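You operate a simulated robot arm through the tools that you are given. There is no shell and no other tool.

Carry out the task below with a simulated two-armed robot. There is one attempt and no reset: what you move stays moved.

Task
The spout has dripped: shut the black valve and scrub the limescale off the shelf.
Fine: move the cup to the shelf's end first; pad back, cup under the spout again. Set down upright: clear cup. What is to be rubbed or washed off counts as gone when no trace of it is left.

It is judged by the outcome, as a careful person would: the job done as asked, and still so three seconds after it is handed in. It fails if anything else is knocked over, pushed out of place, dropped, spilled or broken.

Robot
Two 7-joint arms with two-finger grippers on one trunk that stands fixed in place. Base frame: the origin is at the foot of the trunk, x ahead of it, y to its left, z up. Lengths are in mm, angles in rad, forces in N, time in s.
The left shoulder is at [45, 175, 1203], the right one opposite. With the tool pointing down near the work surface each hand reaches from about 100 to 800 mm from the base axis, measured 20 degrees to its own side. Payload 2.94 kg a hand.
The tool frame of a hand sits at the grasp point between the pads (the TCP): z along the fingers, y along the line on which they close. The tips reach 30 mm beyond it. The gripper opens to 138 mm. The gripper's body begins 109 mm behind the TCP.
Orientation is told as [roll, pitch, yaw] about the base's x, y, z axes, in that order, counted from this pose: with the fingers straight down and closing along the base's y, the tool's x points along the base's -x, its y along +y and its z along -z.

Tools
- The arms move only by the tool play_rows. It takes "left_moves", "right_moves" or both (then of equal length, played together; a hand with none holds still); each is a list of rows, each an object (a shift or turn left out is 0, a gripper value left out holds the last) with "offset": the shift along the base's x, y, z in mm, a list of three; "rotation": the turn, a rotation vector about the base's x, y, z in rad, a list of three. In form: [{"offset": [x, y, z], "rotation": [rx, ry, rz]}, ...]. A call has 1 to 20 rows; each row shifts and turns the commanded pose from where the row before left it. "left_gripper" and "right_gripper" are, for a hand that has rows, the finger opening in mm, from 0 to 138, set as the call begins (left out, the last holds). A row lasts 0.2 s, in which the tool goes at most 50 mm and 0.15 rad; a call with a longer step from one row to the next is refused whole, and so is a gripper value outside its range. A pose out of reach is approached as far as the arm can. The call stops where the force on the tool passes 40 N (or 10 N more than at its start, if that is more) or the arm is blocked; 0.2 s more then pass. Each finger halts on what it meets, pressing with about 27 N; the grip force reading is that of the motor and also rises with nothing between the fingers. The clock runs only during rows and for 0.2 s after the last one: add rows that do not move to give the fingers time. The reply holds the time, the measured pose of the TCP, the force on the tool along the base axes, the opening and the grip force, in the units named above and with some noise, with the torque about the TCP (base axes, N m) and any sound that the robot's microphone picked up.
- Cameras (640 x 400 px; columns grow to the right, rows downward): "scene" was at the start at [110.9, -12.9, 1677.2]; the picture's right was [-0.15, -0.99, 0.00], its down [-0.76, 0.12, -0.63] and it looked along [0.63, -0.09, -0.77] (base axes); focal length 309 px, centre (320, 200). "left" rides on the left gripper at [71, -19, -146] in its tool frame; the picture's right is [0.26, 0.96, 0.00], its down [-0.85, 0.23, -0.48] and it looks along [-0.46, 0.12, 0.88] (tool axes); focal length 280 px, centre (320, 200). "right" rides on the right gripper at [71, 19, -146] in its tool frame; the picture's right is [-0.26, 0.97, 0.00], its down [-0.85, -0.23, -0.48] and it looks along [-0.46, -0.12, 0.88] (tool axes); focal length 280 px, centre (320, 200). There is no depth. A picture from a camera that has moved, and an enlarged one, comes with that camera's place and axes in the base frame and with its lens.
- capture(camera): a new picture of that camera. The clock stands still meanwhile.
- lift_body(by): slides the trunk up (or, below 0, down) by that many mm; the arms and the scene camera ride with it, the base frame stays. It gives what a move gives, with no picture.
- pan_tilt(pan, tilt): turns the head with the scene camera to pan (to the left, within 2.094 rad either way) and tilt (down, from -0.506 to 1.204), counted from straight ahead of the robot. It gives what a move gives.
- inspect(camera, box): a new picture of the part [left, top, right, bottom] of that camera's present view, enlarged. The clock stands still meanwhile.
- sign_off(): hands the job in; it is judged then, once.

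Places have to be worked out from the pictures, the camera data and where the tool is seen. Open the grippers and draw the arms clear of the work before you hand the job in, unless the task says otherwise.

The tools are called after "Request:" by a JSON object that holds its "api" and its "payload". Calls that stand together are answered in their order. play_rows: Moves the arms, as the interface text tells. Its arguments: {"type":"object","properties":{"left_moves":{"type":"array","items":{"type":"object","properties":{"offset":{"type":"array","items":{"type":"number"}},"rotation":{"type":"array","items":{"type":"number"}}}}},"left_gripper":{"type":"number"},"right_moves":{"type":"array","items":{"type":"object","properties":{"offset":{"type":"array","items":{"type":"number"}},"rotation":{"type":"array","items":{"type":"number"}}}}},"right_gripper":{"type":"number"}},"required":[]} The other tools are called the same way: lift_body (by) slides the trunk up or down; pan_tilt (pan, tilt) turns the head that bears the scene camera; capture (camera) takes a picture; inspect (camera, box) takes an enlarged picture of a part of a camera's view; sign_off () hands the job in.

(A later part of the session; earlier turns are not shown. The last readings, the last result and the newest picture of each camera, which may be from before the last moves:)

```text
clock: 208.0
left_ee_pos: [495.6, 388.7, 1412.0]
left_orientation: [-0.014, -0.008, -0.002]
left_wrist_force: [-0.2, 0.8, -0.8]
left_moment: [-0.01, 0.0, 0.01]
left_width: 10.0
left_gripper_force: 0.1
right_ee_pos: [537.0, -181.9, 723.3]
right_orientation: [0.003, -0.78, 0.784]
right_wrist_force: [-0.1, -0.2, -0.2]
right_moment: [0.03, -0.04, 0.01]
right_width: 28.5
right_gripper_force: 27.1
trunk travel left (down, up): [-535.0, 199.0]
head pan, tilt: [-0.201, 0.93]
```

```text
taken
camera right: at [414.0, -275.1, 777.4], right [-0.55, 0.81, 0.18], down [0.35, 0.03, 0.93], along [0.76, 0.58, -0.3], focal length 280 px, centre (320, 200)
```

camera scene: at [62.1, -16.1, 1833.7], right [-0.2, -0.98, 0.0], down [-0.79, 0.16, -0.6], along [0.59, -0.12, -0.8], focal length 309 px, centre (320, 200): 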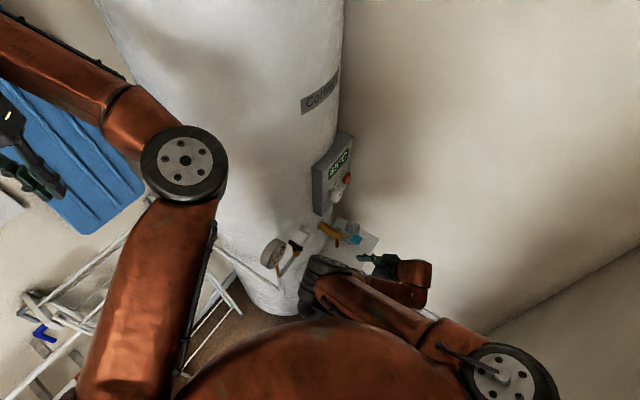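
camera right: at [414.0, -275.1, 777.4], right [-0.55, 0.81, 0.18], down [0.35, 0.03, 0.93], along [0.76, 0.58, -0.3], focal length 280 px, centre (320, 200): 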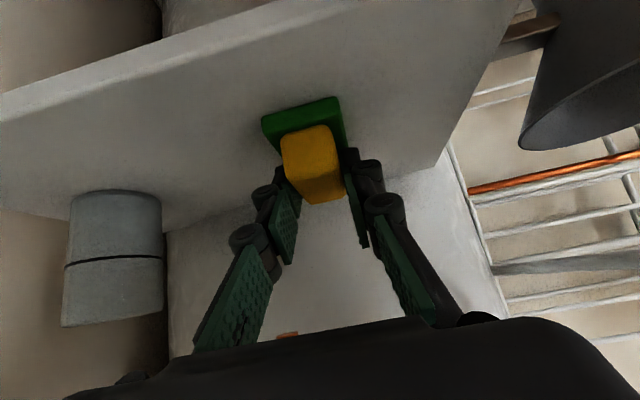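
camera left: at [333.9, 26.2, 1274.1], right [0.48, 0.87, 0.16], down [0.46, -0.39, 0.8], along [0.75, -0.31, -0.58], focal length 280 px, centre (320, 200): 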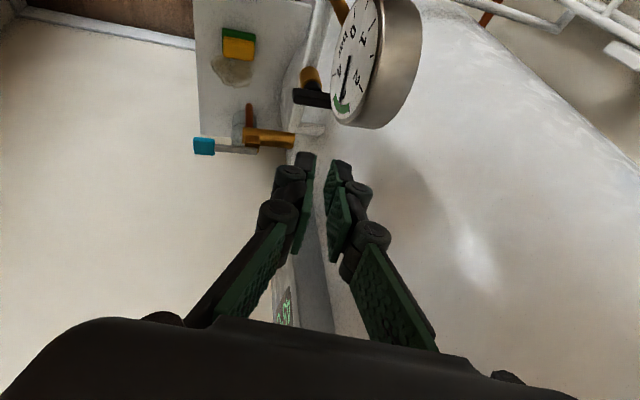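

Gripped. I'll lift it slightly, carry it forward about 30 mm toward the front, and as far left as the arm allows.

Request:
{"api": "play_rows", "payload": {"right_moves": [{"offset": [0, 0, 6]}, {"offset": [-7, -7, 0]}, {"offset": [-7, -7, 0]}, {"offset": [-7, -7, 0]}, {"offset": [-4, 4, 0]}, {"offset": [-4, 4, 0]}, {"offset": [0, 0, 0]}]}}

```text
clock: 209.6
left_ee_pos: [495.5, 389.1, 1411.2]
left_orientation: [-0.011, -0.006, -0.002]
left_wrist_force: [-0.9, 0.3, -0.1]
left_moment: [-0.01, 0.0, 0.01]
left_width: 9.8
left_gripper_force: 0.0
right_ee_pos: [512.4, -197.7, 730.2]
right_orientation: [0.008, -0.777, 0.784]
right_wrist_force: [-0.6, 0.0, -0.9]
right_moment: [-0.03, 0.01, -0.01]
right_width: 29.0
right_gripper_force: 27.4
right hand out of reach, approached as far as the arm can: row 6
trunk travel left (down, up): [-535.0, 199.0]
head pan, tilt: [-0.201, 0.93]
```

At the limit (u≈502). I'll set the pad down here and release it.

Request:
{"api": "play_rows", "payload": {"right_moves": [{"offset": [0, 0, -3]}, {"offset": [0, 0, -3]}, {"offset": [0, 0, -1]}, {"offset": [0, 0, 0]}]}}

Request:
{"api": "play_rows", "payload": {"right_moves": [{"offset": [0, 0, 0]}, {"offset": [0, 0, 0]}, {"offset": [0, 0, 0]}], "right_gripper": 66}}

Request:
{"api": "play_rows", "payload": {"right_moves": [{"offset": [-4, -4, 10]}, {"offset": [-8, -8, 15]}, {"offset": [-8, -10, 15]}, {"offset": [-6, -12, 15]}, {"offset": [0, 0, 0]}]}}

Request:
{"api": "capture", "payload": {"camera": "right"}}

```text
clock: 210.6
left_ee_pos: [495.0, 390.5, 1410.9]
left_orientation: [-0.012, -0.009, -0.001]
left_wrist_force: [-0.5, 0.2, 0.3]
left_moment: [-0.01, 0.0, 0.06]
left_width: 10.1
left_gripper_force: 0.1
right_ee_pos: [513.2, -198.3, 723.6]
right_orientation: [0.007, -0.777, 0.787]
right_wrist_force: [-1.4, 0.4, 8.1]
right_moment: [0.0, -0.14, 0.01]
right_width: 29.0
right_gripper_force: 26.5
trunk travel left (down, up): [-535.0, 199.0]
head pan, tilt: [-0.201, 0.93]
```

```text
clock: 211.4
left_ee_pos: [495.3, 389.4, 1411.5]
left_orientation: [-0.013, -0.006, -0.002]
left_wrist_force: [-0.7, -0.4, -0.6]
left_moment: [-0.02, 0.02, 0.0]
left_width: 9.9
left_gripper_force: 0.0
right_ee_pos: [513.1, -198.4, 723.3]
right_orientation: [0.009, -0.776, 0.784]
right_wrist_force: [0.7, 0.5, 0.4]
right_moment: [-0.01, 0.02, 0.01]
right_width: 66.1
right_gripper_force: 0.0
trunk travel left (down, up): [-535.0, 199.0]
head pan, tilt: [-0.201, 0.93]
```

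```text
clock: 212.6
left_ee_pos: [495.5, 389.5, 1410.7]
left_orientation: [-0.011, -0.007, -0.001]
left_wrist_force: [-0.4, 0.4, -0.1]
left_moment: [-0.03, 0.03, 0.02]
left_width: 10.1
left_gripper_force: 0.0
right_ee_pos: [484.2, -232.7, 777.9]
right_orientation: [-0.001, -0.782, 0.784]
right_wrist_force: [-0.3, 0.1, -0.3]
right_moment: [0.02, 0.02, -0.04]
right_width: 65.9
right_gripper_force: 0.0
trunk travel left (down, up): [-535.0, 199.0]
head pan, tilt: [-0.201, 0.93]
```

```text
taken
camera right: at [361.9, -326.3, 830.5], right [-0.55, 0.82, 0.18], down [0.35, 0.03, 0.94], along [0.76, 0.58, -0.3], focal length 280 px, centre (320, 200)
```

right: 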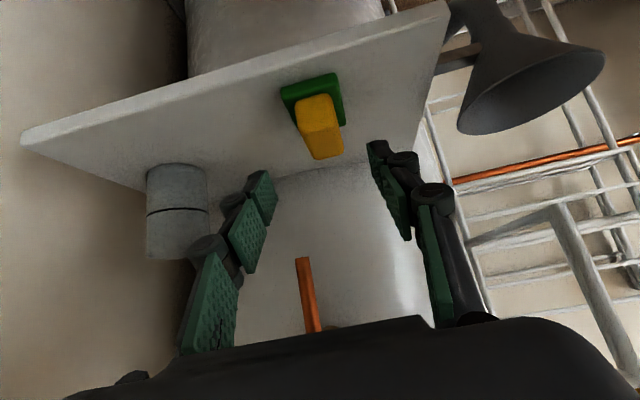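

The pad stands at u≈502, v≈237. I'll open the gripper to 92 mm and bring its left finger down on the pad's right side, to push the pad leftward to its home.

Request:
{"api": "play_rows", "payload": {"right_moves": [{"offset": [0, 0, 12]}, {"offset": [11, -11, 0]}, {"offset": [12, -12, 0]}, {"offset": [12, -12, 0]}, {"offset": [12, -12, 0]}, {"offset": [11, -11, 0]}, {"offset": [11, 11, 0]}, {"offset": [11, 11, 0]}, {"offset": [10, 10, 0]}, {"offset": [0, 0, 0]}], "right_gripper": 92}}

Request:
{"api": "capture", "payload": {"camera": "right"}}

```text
clock: 214.8
left_ee_pos: [495.7, 390.0, 1410.8]
left_orientation: [-0.01, -0.008, -0.003]
left_wrist_force: [-0.6, -0.8, -0.1]
left_moment: [0.0, -0.03, 0.02]
left_width: 10.1
left_gripper_force: 0.0
right_ee_pos: [576.6, -256.9, 791.8]
right_orientation: [-0.001, -0.78, 0.785]
right_wrist_force: [-0.5, 0.3, 0.2]
right_moment: [0.03, -0.03, 0.01]
right_width: 91.9
right_gripper_force: 0.1
trunk travel left (down, up): [-535.0, 199.0]
head pan, tilt: [-0.201, 0.93]
```

```text
taken
camera right: at [453.5, -350.2, 844.4], right [-0.55, 0.82, 0.18], down [0.35, 0.03, 0.94], along [0.76, 0.58, -0.3], focal length 280 px, centre (320, 200)
```

right: 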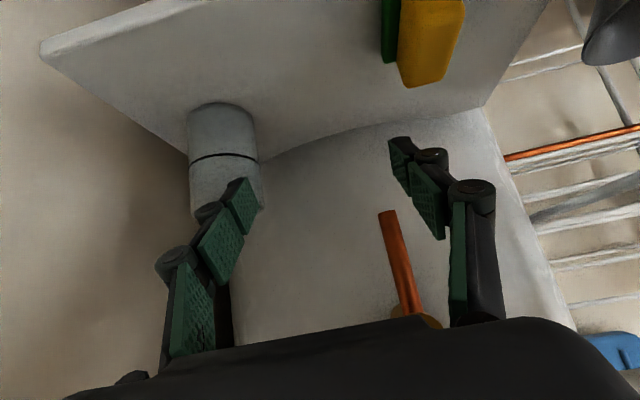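

The finger is lined up just right of the pad and clear of cup and spout. I'll descend to z≈711.

Request:
{"api": "play_rows", "payload": {"right_moves": [{"offset": [0, 0, -18]}, {"offset": [0, 0, -18]}, {"offset": [0, 0, -18]}, {"offset": [0, 0, -16]}, {"offset": [0, 0, -9]}, {"offset": [0, 0, 0]}]}}

Request:
{"api": "capture", "payload": {"camera": "right"}}

```text
clock: 216.2
left_ee_pos: [495.7, 388.9, 1411.2]
left_orientation: [-0.012, -0.008, -0.001]
left_wrist_force: [0.8, -0.5, 0.3]
left_moment: [-0.03, -0.03, -0.01]
left_width: 10.0
left_gripper_force: 0.0
right_ee_pos: [576.7, -257.5, 712.5]
right_orientation: [-0.004, -0.78, 0.787]
right_wrist_force: [1.0, 0.7, -0.5]
right_moment: [0.01, 0.02, 0.03]
right_width: 91.9
right_gripper_force: 0.1
trunk travel left (down, up): [-535.0, 199.0]
head pan, tilt: [-0.201, 0.93]
```

```text
taken
camera right: at [453.6, -352.5, 764.7], right [-0.55, 0.82, 0.18], down [0.35, 0.03, 0.94], along [0.76, 0.58, -0.3], focal length 280 px, centre (320, 200)
```

right: 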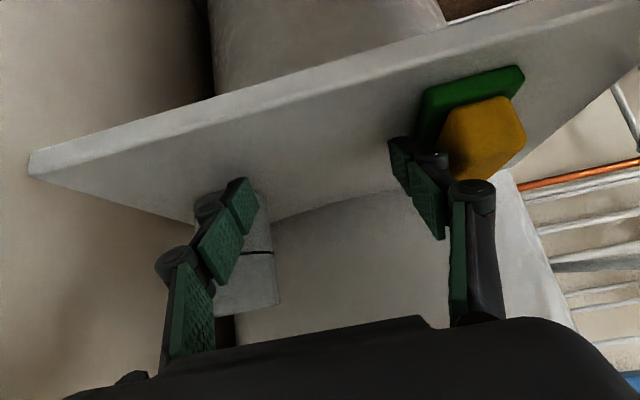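

The pad sits right beside the finger's outer face. I'll push it slowly to the left, checking midway.

Request:
{"api": "play_rows", "payload": {"right_moves": [{"offset": [-5, 5, 0]}, {"offset": [-6, 6, 0]}, {"offset": [-6, 6, 0]}, {"offset": [-6, 6, 0]}, {"offset": [-6, 6, 0]}, {"offset": [0, 0, 0]}]}}

Request:
{"api": "capture", "payload": {"camera": "right"}}

```text
clock: 217.6
left_ee_pos: [496.3, 388.6, 1411.0]
left_orientation: [-0.013, -0.007, -0.002]
left_wrist_force: [0.1, -0.3, 0.2]
left_moment: [0.0, -0.02, -0.04]
left_width: 9.8
left_gripper_force: 0.1
right_ee_pos: [548.3, -228.2, 712.4]
right_orientation: [-0.002, -0.781, 0.785]
right_wrist_force: [-0.3, 0.1, -0.5]
right_moment: [-0.01, -0.01, 0.02]
right_width: 91.9
right_gripper_force: 0.1
trunk travel left (down, up): [-535.0, 199.0]
head pan, tilt: [-0.201, 0.93]
```

```text
taken
camera right: at [425.4, -322.2, 763.9], right [-0.55, 0.82, 0.18], down [0.35, 0.03, 0.94], along [0.76, 0.58, -0.3], focal length 280 px, centre (320, 200)
```

right: 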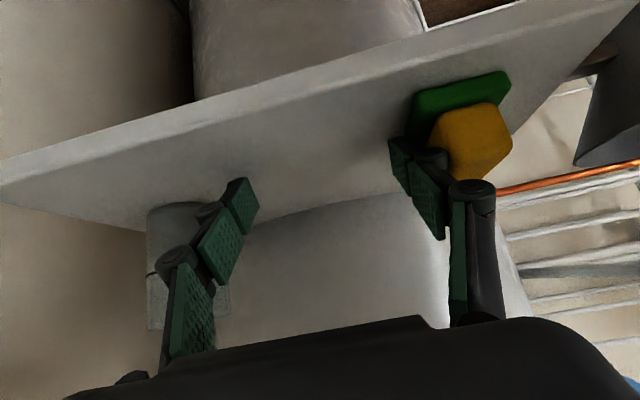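

The pad is being pushed along evenly. I'll carry on to its home position.

Request:
{"api": "play_rows", "payload": {"right_moves": [{"offset": [-6, 6, 0]}, {"offset": [-6, 6, 0]}, {"offset": [-6, 6, 0]}, {"offset": [-6, 6, 0]}, {"offset": [0, 0, 0]}]}}

Request:
{"api": "inspect", "payload": {"camera": "right", "box": [370, 40, 570, 200]}}

Request:
{"api": "inspect", "payload": {"camera": "scene", "box": [260, 210, 400, 310]}}

```text
clock: 218.8
left_ee_pos: [496.1, 389.6, 1411.4]
left_orientation: [-0.013, -0.007, -0.001]
left_wrist_force: [0.0, -0.2, -0.8]
left_moment: [0.02, -0.01, -0.03]
left_width: 9.8
left_gripper_force: 0.1
right_ee_pos: [522.6, -203.8, 712.4]
right_orientation: [-0.002, -0.781, 0.785]
right_wrist_force: [0.5, 0.2, -1.1]
right_moment: [0.01, 0.03, -0.02]
right_width: 91.9
right_gripper_force: 0.0
trunk travel left (down, up): [-535.0, 199.0]
head pan, tilt: [-0.201, 0.93]
```

```text
2.50 times, centred on (470, 120) of right
camera zoom: at [400.8, -297.8, 764.4], right [-0.55, 0.82, 0.18], down [0.35, 0.03, 0.94], along [0.76, 0.58, -0.3], focal length 701 px, centre (-55, 400)
```

zoom: 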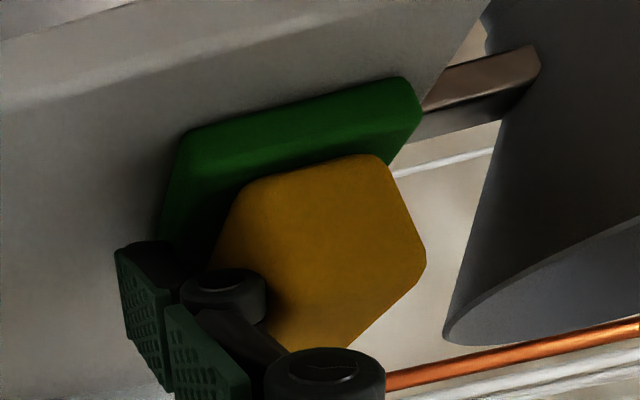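

```text
4.00 times, centred on (330, 260) of scene
camera zoom: at [62.4, -16.9, 1833.6], right [-0.2, -0.98, 0.0], down [-0.79, 0.16, -0.6], along [0.59, -0.12, -0.8], focal length 1235 px, centre (280, -40)
```

zoom: 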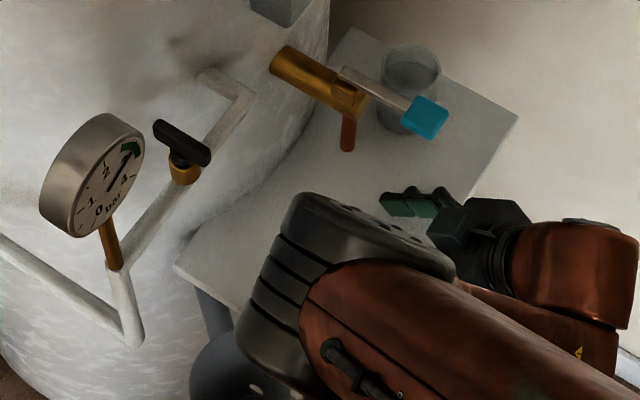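

The pad is back within about 3 mm of where it first lay. I'll ease the finger away to the right, then rise and withdraw.

Request:
{"api": "play_rows", "payload": {"right_moves": [{"offset": [4, -4, 0]}, {"offset": [5, -5, 0]}, {"offset": [0, 0, 15]}, {"offset": [0, 0, 20]}, {"offset": [0, 0, 20]}, {"offset": [-8, -8, 15]}, {"offset": [-12, -12, 10]}, {"offset": [-12, -12, 5]}, {"offset": [0, 0, 0]}]}}

Request:
{"api": "capture", "payload": {"camera": "right"}}

Request:
{"api": "capture", "payload": {"camera": "scene"}}

```text
clock: 220.8
left_ee_pos: [495.5, 389.4, 1411.4]
left_orientation: [-0.013, -0.007, -0.001]
left_wrist_force: [-0.8, 0.3, -0.8]
left_moment: [-0.01, 0.03, 0.01]
left_width: 9.8
left_gripper_force: 0.1
right_ee_pos: [499.1, -245.0, 793.4]
right_orientation: [-0.003, -0.78, 0.784]
right_wrist_force: [0.0, -0.2, -0.2]
right_moment: [0.02, 0.01, 0.01]
right_width: 92.0
right_gripper_force: 0.0
trunk travel left (down, up): [-535.0, 199.0]
head pan, tilt: [-0.201, 0.93]
```

```text
taken
camera right: at [375.6, -339.6, 848.0], right [-0.55, 0.82, 0.18], down [0.35, 0.03, 0.94], along [0.76, 0.58, -0.3], focal length 280 px, centre (320, 200)
```

right: 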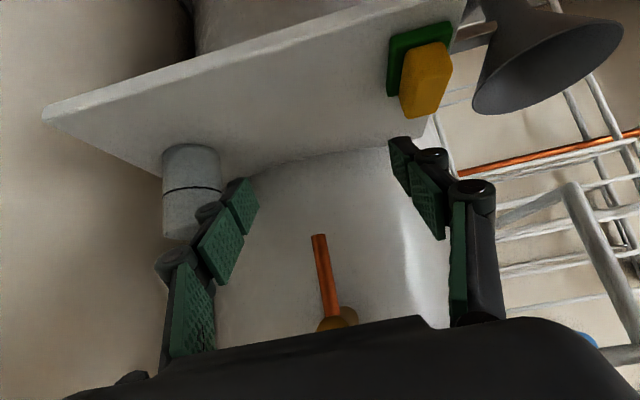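

```text
taken
camera scene: at [62.5, -16.5, 1833.6], right [-0.2, -0.98, 0.0], down [-0.79, 0.16, -0.6], along [0.59, -0.12, -0.8], focal length 309 px, centre (320, 200)
```

scene: 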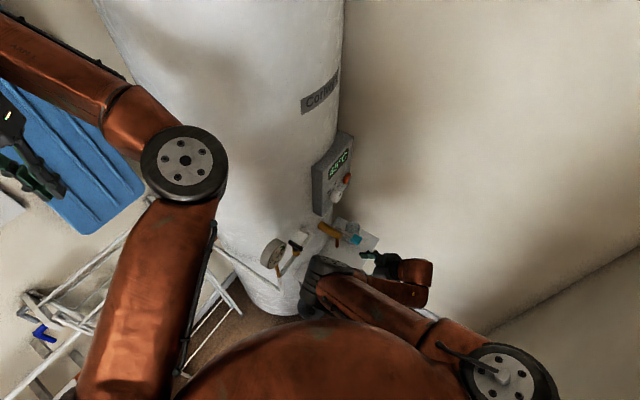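

Pad is home. Now the cup: I'll draw back to the front right, tilt to 57° as used before, and lower the trunk so the shelf's end is comfortably within reach.

Request:
{"api": "play_rows", "payload": {"right_moves": [{"offset": [2, -22, 14]}, {"offset": [2, -24, 16]}, {"offset": [2, -25, 16], "rotation": [0.076, -0.076, 0]}, {"offset": [2, -25, 16], "rotation": [0.076, -0.076, 0]}, {"offset": [2, -25, 16]}, {"offset": [0, 0, 0]}]}}

Request:
{"api": "lift_body", "payload": {"by": -88}}

Request:
{"api": "capture", "payload": {"camera": "right"}}

Request:
{"api": "capture", "payload": {"camera": "scene"}}

```text
clock: 222.2
left_ee_pos: [495.4, 388.2, 1411.7]
left_orientation: [-0.012, -0.007, -0.002]
left_wrist_force: [-0.3, -0.6, 0.2]
left_moment: [-0.01, 0.0, -0.02]
left_width: 9.8
left_gripper_force: 0.0
right_ee_pos: [509.8, -367.3, 872.6]
right_orientation: [-0.002, -0.995, 0.783]
right_wrist_force: [0.7, 0.5, 0.2]
right_moment: [-0.02, 0.03, 0.02]
right_width: 92.1
right_gripper_force: 0.0
trunk travel left (down, up): [-535.0, 199.0]
head pan, tilt: [-0.201, 0.93]
```

```text
clock: 223.5
left_ee_pos: [495.7, 388.7, 1323.9]
left_orientation: [-0.011, -0.008, -0.001]
left_wrist_force: [-0.7, 0.0, -0.1]
left_moment: [0.0, -0.03, -0.01]
left_width: 9.9
left_gripper_force: 0.1
right_ee_pos: [510.0, -368.4, 788.0]
right_orientation: [-0.005, -0.995, 0.786]
right_wrist_force: [-0.4, 0.3, -0.2]
right_moment: [0.01, -0.01, 0.02]
right_width: 92.1
right_gripper_force: 0.0
trunk travel left (down, up): [-447.0, 287.0]
head pan, tilt: [-0.201, 0.93]
```

```text
taken
camera right: at [381.4, -466.6, 806.1], right [-0.58, 0.78, 0.22], down [0.21, -0.12, 0.97], along [0.79, 0.61, -0.09], focal length 280 px, centre (320, 200)
```

right: 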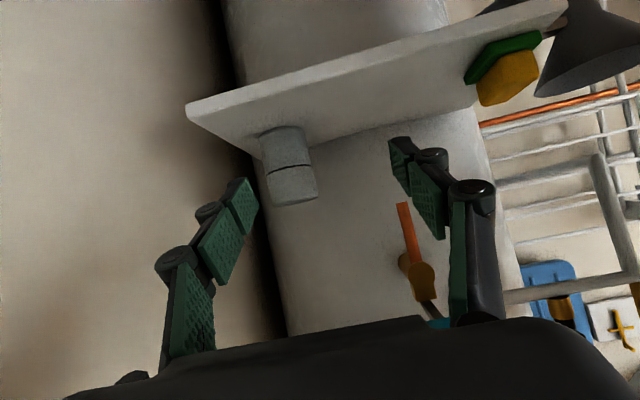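

```text
taken
camera scene: at [80.2, -16.9, 1746.0], right [-0.2, -0.98, 0.0], down [-0.79, 0.16, -0.6], along [0.59, -0.12, -0.8], focal length 309 px, centre (320, 200)
```

scene: 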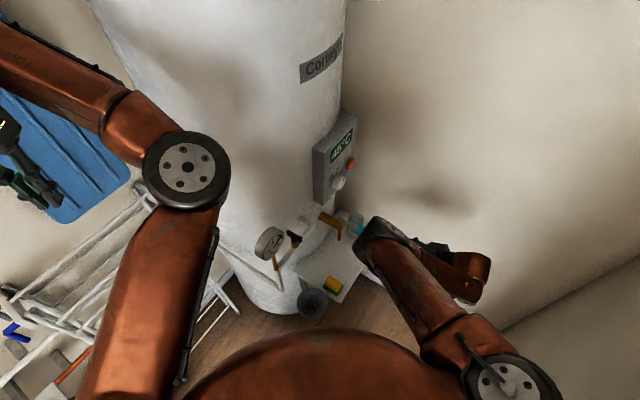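

The shelf is clean with the pad in place, and the cup stands at about u≈674, v≈286. I'll line the open hand up in front of it at z≈722.

Request:
{"api": "play_rows", "payload": {"right_moves": [{"offset": [13, -6, -16]}, {"offset": [13, -6, -16]}, {"offset": [13, -6, -17]}, {"offset": [12, -5, -16]}, {"offset": [0, 0, 0]}]}}

Request:
{"api": "capture", "payload": {"camera": "right"}}

```text
clock: 224.7
left_ee_pos: [495.4, 388.9, 1324.8]
left_orientation: [-0.011, -0.006, -0.002]
left_wrist_force: [1.1, 0.0, 0.1]
left_moment: [-0.03, 0.0, 0.01]
left_width: 9.9
left_gripper_force: 0.2
right_ee_pos: [562.4, -390.1, 721.7]
right_orientation: [-0.002, -0.994, 0.783]
right_wrist_force: [0.7, 0.3, -0.4]
right_moment: [0.02, 0.04, 0.02]
right_width: 91.9
right_gripper_force: 0.0
trunk travel left (down, up): [-447.0, 287.0]
head pan, tilt: [-0.201, 0.93]
```

```text
taken
camera right: at [433.6, -490.2, 740.4], right [-0.58, 0.79, 0.22], down [0.21, -0.12, 0.97], along [0.79, 0.61, -0.09], focal length 280 px, centre (320, 200)
```

right: 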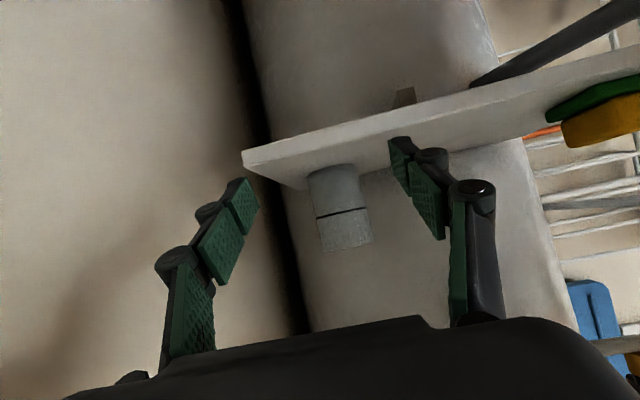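

Hand and cup are aligned within a millimetre. I'll move in along the shelf's width, then check before the last stretch.

Request:
{"api": "play_rows", "payload": {"right_moves": [{"offset": [12, 12, 0]}, {"offset": [13, 13, 0]}, {"offset": [13, 13, 0]}, {"offset": [13, 13, 0]}, {"offset": [13, 13, 0]}, {"offset": [13, 13, 0]}, {"offset": [12, 12, 0]}, {"offset": [0, 0, 0]}]}}

Request:
{"api": "capture", "payload": {"camera": "right"}}

```text
clock: 226.5
left_ee_pos: [495.6, 388.2, 1324.2]
left_orientation: [-0.01, -0.007, -0.002]
left_wrist_force: [0.1, -0.7, 0.1]
left_moment: [0.01, 0.0, 0.01]
left_width: 9.8
left_gripper_force: 0.0
right_ee_pos: [651.1, -300.5, 720.4]
right_orientation: [-0.002, -0.995, 0.784]
right_wrist_force: [-0.7, 0.7, -0.1]
right_moment: [-0.04, 0.0, -0.01]
right_width: 92.0
right_gripper_force: 0.0
trunk travel left (down, up): [-447.0, 287.0]
head pan, tilt: [-0.201, 0.93]
```

```text
taken
camera right: at [522.1, -399.9, 739.5], right [-0.58, 0.79, 0.22], down [0.21, -0.12, 0.97], along [0.79, 0.61, -0.09], focal length 280 px, centre (320, 200)
```

right: 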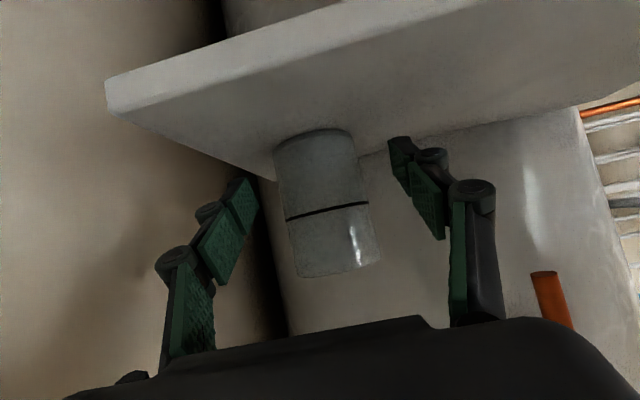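

Well centred. The last 38 mm in, then I close on the cup.

Request:
{"api": "play_rows", "payload": {"right_moves": [{"offset": [9, 9, 0]}, {"offset": [9, 9, 0]}, {"offset": [9.2, 9.2, 0]}, {"offset": [0, 0, 0]}]}}

Request:
{"api": "capture", "payload": {"camera": "right"}}

```text
clock: 227.5
left_ee_pos: [495.2, 388.2, 1323.0]
left_orientation: [-0.01, -0.006, -0.001]
left_wrist_force: [0.1, -0.1, -0.8]
left_moment: [-0.04, -0.03, -0.01]
left_width: 9.9
left_gripper_force: 0.1
right_ee_pos: [677.1, -273.9, 721.4]
right_orientation: [-0.002, -0.996, 0.781]
right_wrist_force: [0.5, 0.3, 0.7]
right_moment: [0.03, 0.03, -0.02]
right_width: 91.9
right_gripper_force: 0.1
trunk travel left (down, up): [-447.0, 287.0]
head pan, tilt: [-0.201, 0.93]
```

```text
taken
camera right: at [548.3, -372.4, 740.2], right [-0.58, 0.78, 0.22], down [0.21, -0.12, 0.97], along [0.79, 0.61, -0.09], focal length 280 px, centre (320, 200)
```

right: 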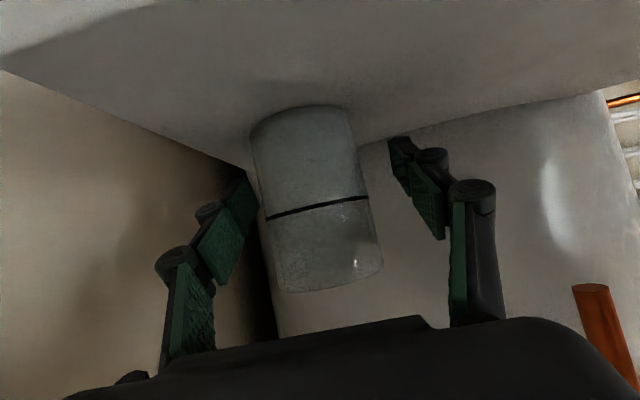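

The cup is about 3 mm right of centre. I'll shift by that amount and close gently.

Request:
{"api": "play_rows", "payload": {"right_moves": [{"offset": [2, -2, 0]}, {"offset": [0, 0, 0]}]}}

Request:
{"api": "play_rows", "payload": {"right_moves": [{"offset": [0, 0, 0]}, {"offset": [0, 0, 0]}, {"offset": [0, 0, 0]}, {"offset": [0, 0, 0]}], "right_gripper": 45}}

Request:
{"api": "capture", "payload": {"camera": "right"}}

```text
clock: 228.1
left_ee_pos: [495.2, 387.3, 1323.6]
left_orientation: [-0.012, -0.007, -0.001]
left_wrist_force: [0.2, -0.7, 0.5]
left_moment: [0.02, -0.02, 0.04]
left_width: 9.8
left_gripper_force: 0.1
right_ee_pos: [678.8, -274.5, 720.6]
right_orientation: [-0.003, -0.995, 0.784]
right_wrist_force: [-0.1, -0.1, 0.4]
right_moment: [0.01, -0.02, 0.01]
right_width: 91.9
right_gripper_force: 0.1
trunk travel left (down, up): [-447.0, 287.0]
head pan, tilt: [-0.201, 0.93]
```

```text
clock: 229.1
left_ee_pos: [495.1, 388.7, 1323.4]
left_orientation: [-0.012, -0.008, -0.001]
left_wrist_force: [-0.1, 0.3, 0.2]
left_moment: [0.0, 0.01, -0.04]
left_width: 9.8
left_gripper_force: 0.1
right_ee_pos: [679.1, -274.1, 721.4]
right_orientation: [-0.003, -0.995, 0.784]
right_wrist_force: [-0.4, 0.2, 0.4]
right_moment: [0.01, 0.04, -0.02]
right_width: 57.6
right_gripper_force: 27.3
trunk travel left (down, up): [-447.0, 287.0]
head pan, tilt: [-0.201, 0.93]
```

```text
taken
camera right: at [550.3, -374.2, 740.3], right [-0.58, 0.78, 0.22], down [0.21, -0.12, 0.97], along [0.79, 0.61, -0.09], focal length 280 px, centre (320, 200)
```

right: 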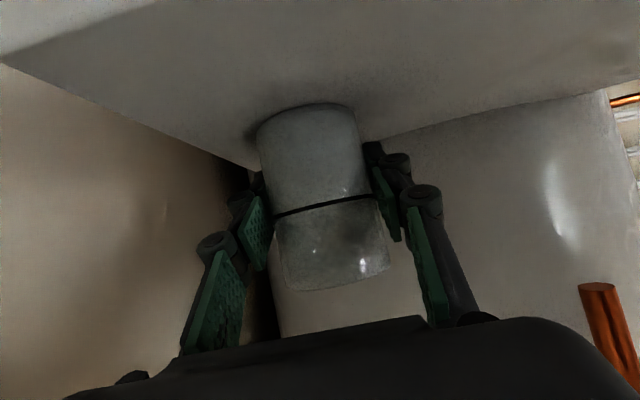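

The cup is held at 57.6 mm. I'll lift it 10 mm and carry it gently back toward the spout, stopping halfway to look.

Request:
{"api": "play_rows", "payload": {"right_moves": [{"offset": [0, 0, 3]}, {"offset": [0, 0, 4]}, {"offset": [0, 0, 3]}, {"offset": [-4, 4, 0]}, {"offset": [-7, 7, 0]}, {"offset": [-9, 9, 0]}, {"offset": [-9, 9, 0]}, {"offset": [-9, 9, 0]}, {"offset": [-7, 7, 0]}, {"offset": [-4, 4, 0]}, {"offset": [0, 0, 0]}]}}

Request:
{"api": "capture", "payload": {"camera": "right"}}

Request:
{"api": "inspect", "payload": {"camera": "scene", "box": [250, 190, 450, 320]}}

```text
clock: 231.5
left_ee_pos: [495.1, 389.0, 1323.4]
left_orientation: [-0.012, -0.008, -0.001]
left_wrist_force: [0.6, 0.4, -0.2]
left_moment: [0.02, -0.04, -0.01]
left_width: 10.1
left_gripper_force: 0.1
right_ee_pos: [630.1, -226.1, 732.2]
right_orientation: [-0.002, -0.995, 0.785]
right_wrist_force: [-0.2, 0.1, -1.0]
right_moment: [0.02, -0.02, 0.0]
right_width: 57.5
right_gripper_force: 27.6
trunk travel left (down, up): [-447.0, 287.0]
head pan, tilt: [-0.201, 0.93]
```

```text
taken
camera right: at [501.5, -325.9, 750.6], right [-0.58, 0.79, 0.22], down [0.21, -0.12, 0.97], along [0.79, 0.61, -0.09], focal length 280 px, centre (320, 200)
```

right: 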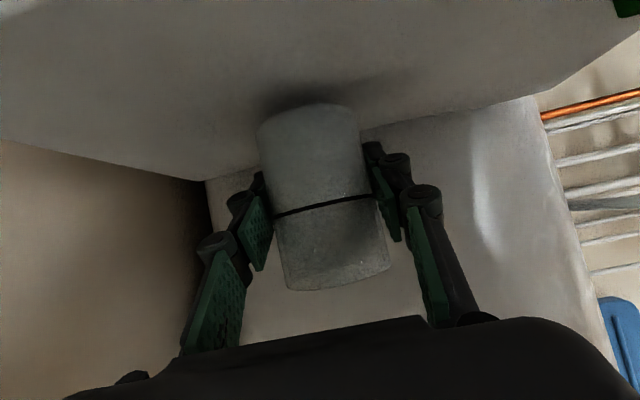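

```text
3.08 times, centred on (350, 255) of scene
camera zoom: at [81.0, -16.7, 1745.8], right [-0.2, -0.98, 0.0], down [-0.79, 0.16, -0.6], along [0.59, -0.12, -0.8], focal length 950 px, centre (228, 31)
```

zoom: 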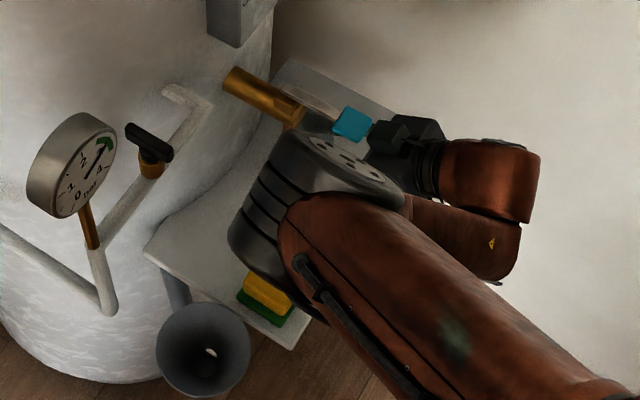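

The cup rides level, and the shelf under the spout is clean. I'll go the remaining 57 mm to its place under the spout.

Request:
{"api": "play_rows", "payload": {"right_moves": [{"offset": [-4, 4, 0]}, {"offset": [-7, 7, 0]}, {"offset": [-8, 8, 0]}, {"offset": [-8, 8, 0]}, {"offset": [-7, 7.5, 0]}, {"offset": [-4, 4.5, 0]}, {"offset": [-1.5, 1.8, 0]}, {"offset": [0, 0, 0]}]}}

Request:
{"api": "capture", "payload": {"camera": "right"}}

Request:
{"api": "inspect", "payload": {"camera": "scene", "box": [280, 200, 400, 300]}}

```text
clock: 233.3
left_ee_pos: [495.8, 388.5, 1323.9]
left_orientation: [-0.012, -0.007, -0.001]
left_wrist_force: [-0.4, -0.3, 0.0]
left_moment: [-0.03, 0.05, -0.01]
left_width: 9.9
left_gripper_force: 0.1
right_ee_pos: [597.1, -192.2, 731.9]
right_orientation: [0.011, -0.99, 0.783]
right_wrist_force: [-0.3, 0.3, -0.7]
right_moment: [0.02, 0.02, 0.01]
right_width: 57.4
right_gripper_force: 26.8
right hand out of reach, approached as far as the arm can: row 6
trunk travel left (down, up): [-447.0, 287.0]
head pan, tilt: [-0.201, 0.93]
```

```text
taken
camera right: at [469.9, -292.4, 751.3], right [-0.59, 0.78, 0.22], down [0.22, -0.12, 0.97], along [0.78, 0.62, -0.1], focal length 280 px, centre (320, 200)
```

right: 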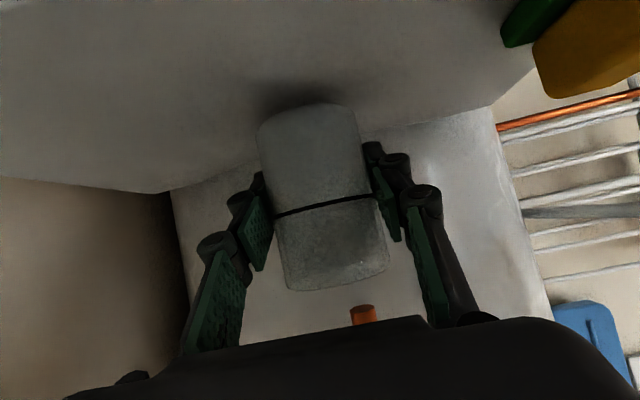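

```text
4.00 times, centred on (340, 250) of scene
camera zoom: at [81.0, -16.8, 1745.8], right [-0.2, -0.98, 0.0], down [-0.79, 0.16, -0.6], along [0.59, -0.12, -0.8], focal length 1235 px, centre (240, 0)
```

zoom: 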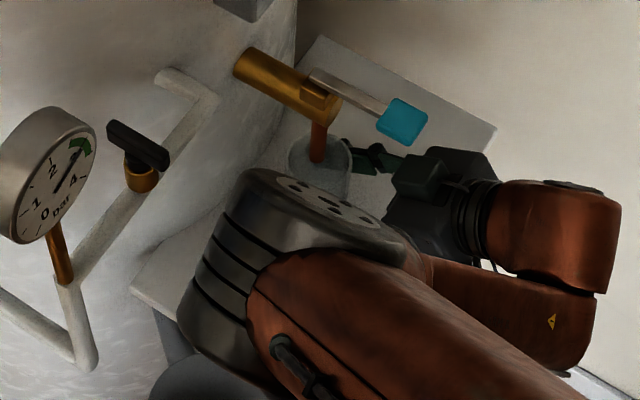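

The arm met its limit 9.5 mm short of the original spot. A slightly smaller yaw should relax the wrist, and turning about the vertical keeps the cup upright, so I'll combine that with the last bit.

Request:
{"api": "play_rows", "payload": {"right_moves": [{"offset": [0, 0, 0], "rotation": [0, 0, -0.04]}, {"offset": [-1, 1, 0], "rotation": [0, 0, -0.04]}, {"offset": [-2, 2, 0], "rotation": [0, 0, -0.03]}, {"offset": [-2, 2, 0]}, {"offset": [-2, 2, 0]}, {"offset": [0, 0, 0]}]}}

Request:
{"api": "capture", "payload": {"camera": "right"}}

```text
clock: 234.7
left_ee_pos: [495.5, 389.2, 1323.4]
left_orientation: [-0.013, -0.006, -0.001]
left_wrist_force: [-0.2, 0.6, 0.4]
left_moment: [0.0, 0.02, -0.01]
left_width: 9.9
left_gripper_force: 0.0
right_ee_pos: [602.1, -196.8, 732.6]
right_orientation: [0.022, -0.984, 0.754]
right_wrist_force: [0.7, 0.0, 0.5]
right_moment: [0.0, 0.0, -0.01]
right_width: 57.6
right_gripper_force: 26.4
right hand out of reach, approached as far as the arm can: row 2, 3, 4
trunk travel left (down, up): [-447.0, 287.0]
head pan, tilt: [-0.201, 0.93]
```

```text
taken
camera right: at [472.0, -295.3, 753.8], right [-0.57, 0.79, 0.23], down [0.22, -0.12, 0.97], along [0.79, 0.6, -0.11], focal length 280 px, centre (320, 200)
```

right: 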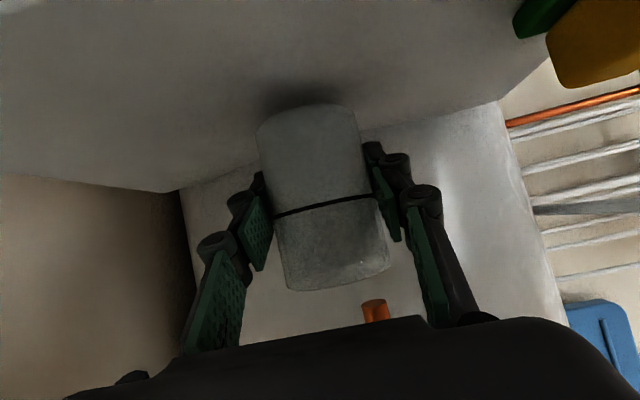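

That made it slightly worse, so the trunk height is what matters: it was higher when I first took the cup. I'll carry the cup back out to the right, clear of the spout and lever, and restore its orientation.

Request:
{"api": "play_rows", "payload": {"right_moves": [{"offset": [4, -4, 0], "rotation": [-0.0006, -0.008, 0.006]}, {"offset": [8, -8, 0], "rotation": [-0.0006, -0.008, 0.006]}, {"offset": [9, -9, 0]}, {"offset": [9, -9, 0]}, {"offset": [9, -9, 0]}, {"offset": [8, -8, 0]}, {"offset": [5, -5, 0]}, {"offset": [0, 0, 0]}]}}

Request:
{"api": "capture", "payload": {"camera": "right"}}

```text
clock: 236.5
left_ee_pos: [495.8, 389.5, 1323.2]
left_orientation: [-0.011, -0.006, -0.002]
left_wrist_force: [0.0, -0.2, 0.5]
left_moment: [-0.01, -0.01, 0.0]
left_width: 9.8
left_gripper_force: 0.1
right_ee_pos: [651.3, -246.6, 732.7]
right_orientation: [-0.011, -1.002, 0.786]
right_wrist_force: [0.4, 0.3, -0.6]
right_moment: [0.0, 0.01, -0.02]
right_width: 57.8
right_gripper_force: 26.8
trunk travel left (down, up): [-447.0, 287.0]
head pan, tilt: [-0.201, 0.93]
```

```text
taken
camera right: at [522.1, -344.6, 751.1], right [-0.57, 0.79, 0.21], down [0.2, -0.12, 0.97], along [0.79, 0.6, -0.09], focal length 280 px, centre (320, 200)
```

right: 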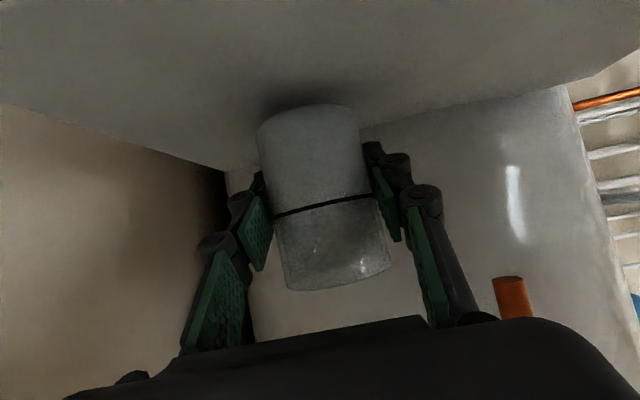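

The cup is level at u≈635, well clear of the spout. I'll raise the trunk 88 mm, back to the height at which the home spot was reachable.

Request:
{"api": "lift_body", "payload": {"by": 88}}

Request:
{"api": "capture", "payload": {"camera": "right"}}

Request:
{"api": "inspect", "payload": {"camera": "scene", "box": [280, 200, 440, 310]}}

```text
clock: 237.7
left_ee_pos: [494.9, 388.5, 1410.4]
left_orientation: [-0.012, -0.007, 0.0]
left_wrist_force: [1.2, -0.2, 0.5]
left_moment: [0.01, 0.0, 0.04]
left_width: 9.9
left_gripper_force: 0.1
right_ee_pos: [651.4, -247.7, 820.8]
right_orientation: [-0.009, -1.0, 0.782]
right_wrist_force: [0.2, 0.2, -0.4]
right_moment: [0.01, -0.01, -0.02]
right_width: 57.4
right_gripper_force: 26.7
trunk travel left (down, up): [-535.0, 199.0]
head pan, tilt: [-0.201, 0.93]
```

```text
taken
camera right: at [521.6, -345.3, 838.2], right [-0.57, 0.79, 0.21], down [0.2, -0.12, 0.97], along [0.79, 0.6, -0.09], focal length 280 px, centre (320, 200)
```

right: 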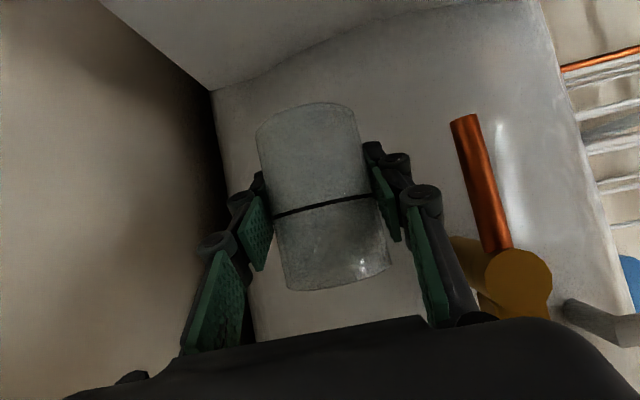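

```text
3.64 times, centred on (360, 255) of scene
camera zoom: at [63.0, -16.8, 1833.5], right [-0.2, -0.98, 0.0], down [-0.79, 0.16, -0.6], along [0.59, -0.12, -0.8], focal length 1123 px, centre (174, 0)
```

zoom: 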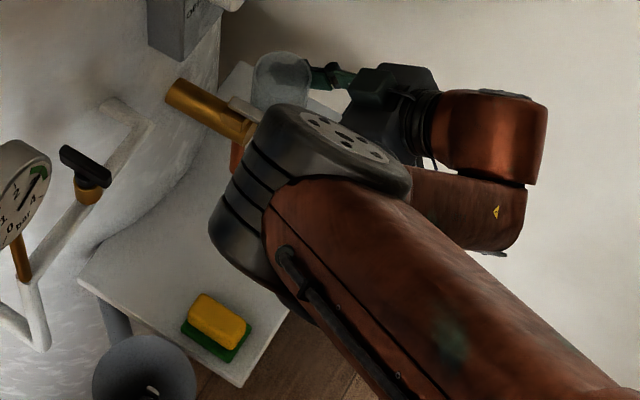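

Clear and level. I'll lower the cup straight down with the arm to its carrying height of about 733.

Request:
{"api": "play_rows", "payload": {"right_moves": [{"offset": [0, 0, -5]}, {"offset": [0, 0, -10]}, {"offset": [0, 0, -12]}, {"offset": [0, 0, -12]}, {"offset": [0, 0, -12]}, {"offset": [0, 0, -12]}, {"offset": [0, 0, -12]}, {"offset": [0, 0, -8]}, {"offset": [0, 0, -4]}, {"offset": [0, 0, 0]}]}}

Request:
{"api": "capture", "payload": {"camera": "right"}}

```text
clock: 239.9
left_ee_pos: [495.0, 389.6, 1410.8]
left_orientation: [-0.012, -0.006, -0.001]
left_wrist_force: [0.1, -0.6, 0.3]
left_moment: [0.04, 0.02, 0.03]
left_width: 10.3
left_gripper_force: 0.0
right_ee_pos: [652.2, -245.6, 734.6]
right_orientation: [-0.011, -1.003, 0.784]
right_wrist_force: [0.2, 0.4, -0.4]
right_moment: [0.02, -0.01, 0.03]
right_width: 57.3
right_gripper_force: 26.7
trunk travel left (down, up): [-535.0, 199.0]
head pan, tilt: [-0.201, 0.93]
```

```text
taken
camera right: at [522.0, -345.1, 752.0], right [-0.57, 0.79, 0.21], down [0.2, -0.12, 0.97], along [0.79, 0.6, -0.09], focal length 280 px, centre (320, 200)
```

right: 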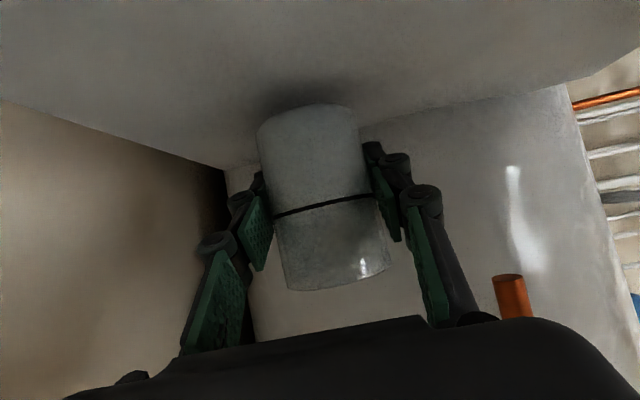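

I'll now carry it left along the same line to its original place under the spout.

Request:
{"api": "play_rows", "payload": {"right_moves": [{"offset": [-4, 4, -1]}, {"offset": [-8, 8, -1]}, {"offset": [-9.5, 9.3, 0]}, {"offset": [-9.5, 9.3, 0]}, {"offset": [-9.5, 9.3, 0]}, {"offset": [-9.5, 9.3, 0]}, {"offset": [-7.5, 7, 0]}, {"offset": [-3.7, 3.5, 0]}, {"offset": [0, 0, 0]}]}}

Request:
{"api": "capture", "payload": {"camera": "right"}}

Request:
{"api": "inspect", "payload": {"camera": "scene", "box": [280, 200, 400, 300]}}

```text
clock: 241.9
left_ee_pos: [494.4, 390.1, 1411.3]
left_orientation: [-0.012, -0.007, -0.003]
left_wrist_force: [-0.3, -0.6, 0.1]
left_moment: [0.0, 0.0, 0.0]
left_width: 9.8
left_gripper_force: 0.1
right_ee_pos: [597.7, -195.9, 731.2]
right_orientation: [0.0, -0.996, 0.785]
right_wrist_force: [-0.4, -0.4, -0.4]
right_moment: [-0.02, 0.01, 0.0]
right_width: 57.3
right_gripper_force: 27.5
right hand out of reach, approached as far as the arm can: row 7, 8
trunk travel left (down, up): [-535.0, 199.0]
head pan, tilt: [-0.201, 0.93]
```

```text
taken
camera right: at [469.8, -295.2, 749.7], right [-0.58, 0.78, 0.22], down [0.21, -0.12, 0.97], along [0.79, 0.61, -0.09], focal length 280 px, centre (320, 200)
```

right: 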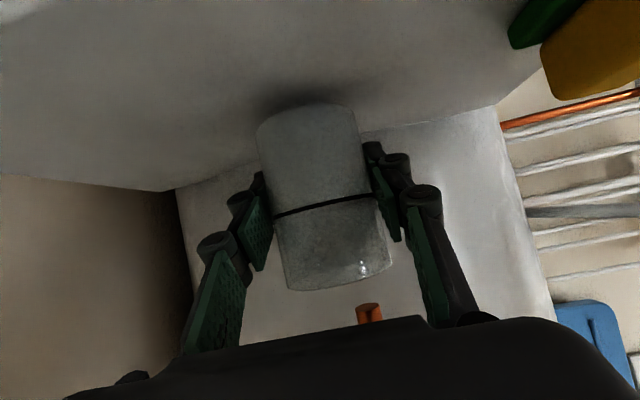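

```text
4.00 times, centred on (340, 250) of scene
camera zoom: at [62.4, -16.7, 1833.6], right [-0.2, -0.98, 0.0], down [-0.79, 0.16, -0.6], along [0.59, -0.12, -0.8], focal length 1235 px, centre (240, 0)
```

zoom: 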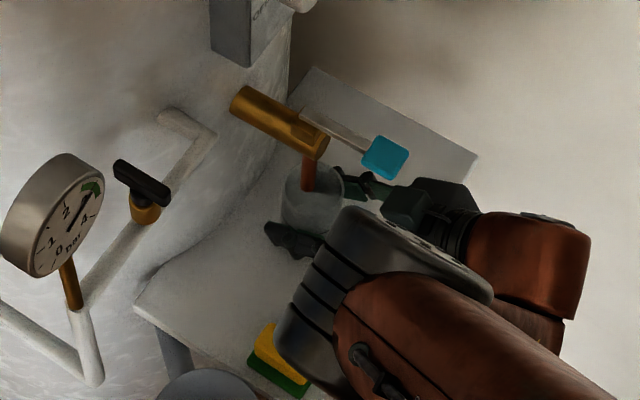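

The arm still stops 12 mm short at this tilt; less tilt reached further left before. I'll set the cup down here, safely under the spout already, then regrip at a smaller tilt for the final centring.

Request:
{"api": "play_rows", "payload": {"right_moves": [{"offset": [0, 0, -3]}, {"offset": [0, 0, -3]}, {"offset": [0, 0, -2]}, {"offset": [0, 0, -1]}, {"offset": [0, 0, 0]}]}}

```text
clock: 243.1
left_ee_pos: [494.9, 389.0, 1411.5]
left_orientation: [-0.012, -0.006, -0.003]
left_wrist_force: [0.2, 0.0, 0.6]
left_moment: [0.0, -0.01, 0.03]
left_width: 10.0
left_gripper_force: 0.1
right_ee_pos: [598.8, -197.1, 721.8]
right_orientation: [-0.003, -0.999, 0.785]
right_wrist_force: [0.2, -0.3, 2.4]
right_moment: [0.04, 0.05, -0.02]
right_width: 57.4
right_gripper_force: 27.2
trunk travel left (down, up): [-535.0, 199.0]
head pan, tilt: [-0.201, 0.93]
```

The cup touches down softly (2 N). I'll release it and back straight out toward the front.

Request:
{"api": "play_rows", "payload": {"right_moves": [{"offset": [0, 0, 0]}, {"offset": [0, 0, 0]}, {"offset": [0, 0, 0]}, {"offset": [0, 0, 0]}], "right_gripper": 92}}

Request:
{"api": "play_rows", "payload": {"right_moves": [{"offset": [-6, -6, 0]}, {"offset": [-11, -11, 0]}, {"offset": [-13, -13, 0]}, {"offset": [-13, -13, 0]}, {"offset": [-13, -13, 0]}, {"offset": [-13, -13, 0]}, {"offset": [-13, -13, 0]}, {"offset": [-13, -13, 0]}, {"offset": [0, 0, 0]}]}}

Request:
{"api": "capture", "payload": {"camera": "right"}}

Request:
{"api": "inspect", "payload": {"camera": "scene", "box": [280, 200, 400, 300]}}

```text
clock: 244.1
left_ee_pos: [495.5, 388.7, 1410.5]
left_orientation: [-0.01, -0.007, -0.003]
left_wrist_force: [-1.4, 0.5, 0.1]
left_moment: [0.0, -0.02, 0.01]
left_width: 9.8
left_gripper_force: 0.0
right_ee_pos: [598.8, -196.3, 721.4]
right_orientation: [-0.003, -0.997, 0.784]
right_wrist_force: [-0.4, -0.8, -0.3]
right_moment: [0.0, 0.0, 0.0]
right_width: 91.9
right_gripper_force: 0.1
trunk travel left (down, up): [-535.0, 199.0]
head pan, tilt: [-0.201, 0.93]
```

```text
clock: 246.1
left_ee_pos: [495.4, 390.1, 1412.2]
left_orientation: [-0.012, -0.007, 0.0]
left_wrist_force: [0.5, 0.6, -0.2]
left_moment: [0.0, 0.01, -0.01]
left_width: 9.9
left_gripper_force: 0.1
right_ee_pos: [503.8, -289.5, 723.9]
right_orientation: [-0.011, -1.002, 0.782]
right_wrist_force: [-0.4, -0.8, -0.8]
right_moment: [0.01, -0.03, 0.01]
right_width: 92.0
right_gripper_force: 0.0
trunk travel left (down, up): [-535.0, 199.0]
head pan, tilt: [-0.201, 0.93]
```

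```text
taken
camera right: at [373.5, -387.8, 740.9], right [-0.57, 0.79, 0.21], down [0.2, -0.12, 0.97], along [0.79, 0.6, -0.09], focal length 280 px, centre (320, 200)
```

right: 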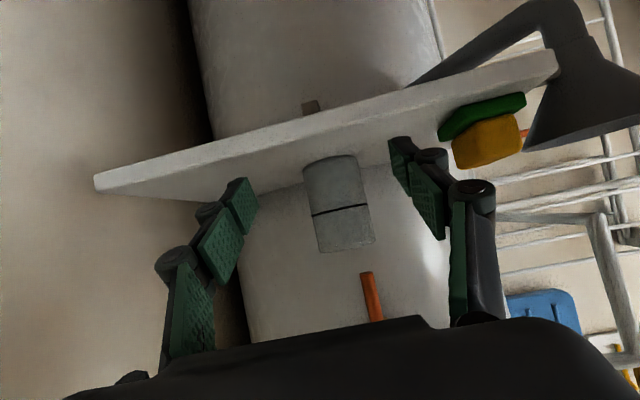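

```text
4.00 times, centred on (340, 250) of scene
camera zoom: at [62.5, -16.3, 1833.6], right [-0.2, -0.98, 0.0], down [-0.79, 0.16, -0.6], along [0.59, -0.12, -0.8], focal length 1235 px, centre (240, 0)
```

zoom: 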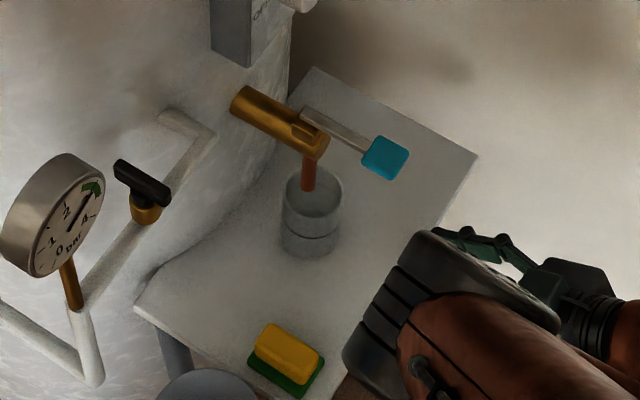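

The view is clear: shelf clean, pad home, valve shut, cup under the spout some 10 mm off its old spot. I'll reduce the tilt to about 49° and go in again for the final shift.

Request:
{"api": "play_rows", "payload": {"right_moves": [{"offset": [0, 0, 0], "rotation": [-0.051, 0.051, 0]}, {"offset": [0, 0, 0], "rotation": [-0.051, 0.051, 0]}, {"offset": [11, 11, 0]}, {"offset": [13, 13, 0]}, {"offset": [13, 13, 0]}, {"offset": [13, 13, 0]}, {"offset": [13, 13, 0]}, {"offset": [0, 0, 0]}]}}

Request:
{"api": "capture", "payload": {"camera": "right"}}

```text
clock: 247.9
left_ee_pos: [495.3, 387.8, 1412.7]
left_orientation: [-0.012, -0.008, -0.002]
left_wrist_force: [-0.5, -1.2, 0.2]
left_moment: [0.03, -0.01, 0.01]
left_width: 9.7
left_gripper_force: 0.1
right_ee_pos: [564.0, -226.0, 719.8]
right_orientation: [-0.012, -0.856, 0.787]
right_wrist_force: [-0.5, -0.1, 0.4]
right_moment: [0.0, 0.0, -0.01]
right_width: 92.1
right_gripper_force: 0.1
trunk travel left (down, up): [-535.0, 199.0]
head pan, tilt: [-0.201, 0.93]
```

```text
taken
camera right: at [438.5, -322.6, 760.9], right [-0.55, 0.81, 0.19], down [0.3, -0.02, 0.96], along [0.78, 0.58, -0.23], focal length 280 px, centre (320, 200)
```

right: 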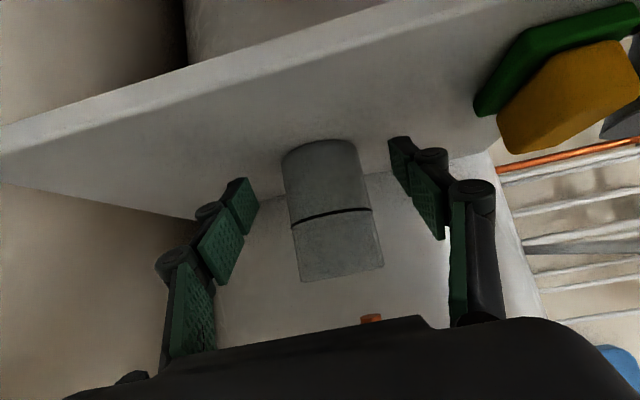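

Aligned with the cup. I'll go the last 45 mm in and close.

Request:
{"api": "play_rows", "payload": {"right_moves": [{"offset": [10.5, 10.5, 0]}, {"offset": [10.5, 10.5, 0]}, {"offset": [10.5, 10.5, 0]}, {"offset": [0, 0, 0]}]}}

Request:
{"api": "capture", "payload": {"camera": "right"}}

Request:
{"api": "inspect", "payload": {"camera": "scene", "box": [280, 200, 400, 300]}}

```text
clock: 248.9
left_ee_pos: [495.9, 388.8, 1411.5]
left_orientation: [-0.011, -0.006, -0.004]
left_wrist_force: [0.0, 0.0, -0.3]
left_moment: [0.0, 0.02, -0.02]
left_width: 9.8
left_gripper_force: 0.0
right_ee_pos: [595.6, -194.8, 721.3]
right_orientation: [-0.012, -0.858, 0.784]
right_wrist_force: [-0.6, -0.1, -0.2]
right_moment: [0.0, 0.0, -0.01]
right_width: 92.1
right_gripper_force: 0.0
trunk travel left (down, up): [-535.0, 199.0]
head pan, tilt: [-0.201, 0.93]
```

```text
taken
camera right: at [469.0, -289.6, 761.7], right [-0.55, 0.81, 0.19], down [0.3, -0.02, 0.95], along [0.78, 0.58, -0.23], focal length 280 px, centre (320, 200)
```

right: 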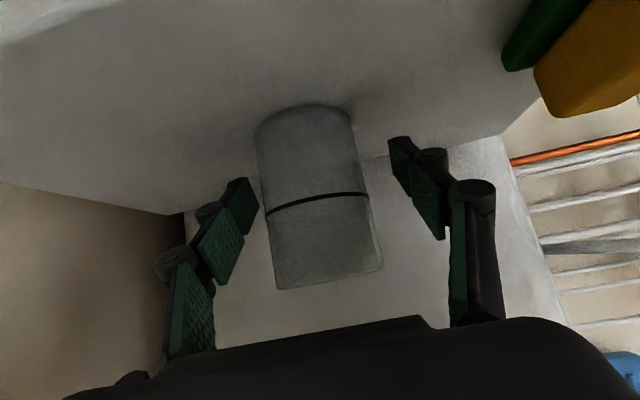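

```text
4.00 times, centred on (340, 250) of scene
camera zoom: at [62.2, -16.9, 1833.6], right [-0.2, -0.98, 0.0], down [-0.79, 0.16, -0.6], along [0.59, -0.12, -0.8], focal length 1235 px, centre (240, 0)
```

zoom: 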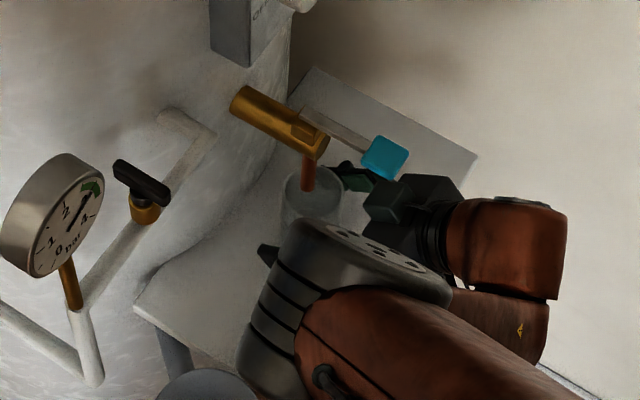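

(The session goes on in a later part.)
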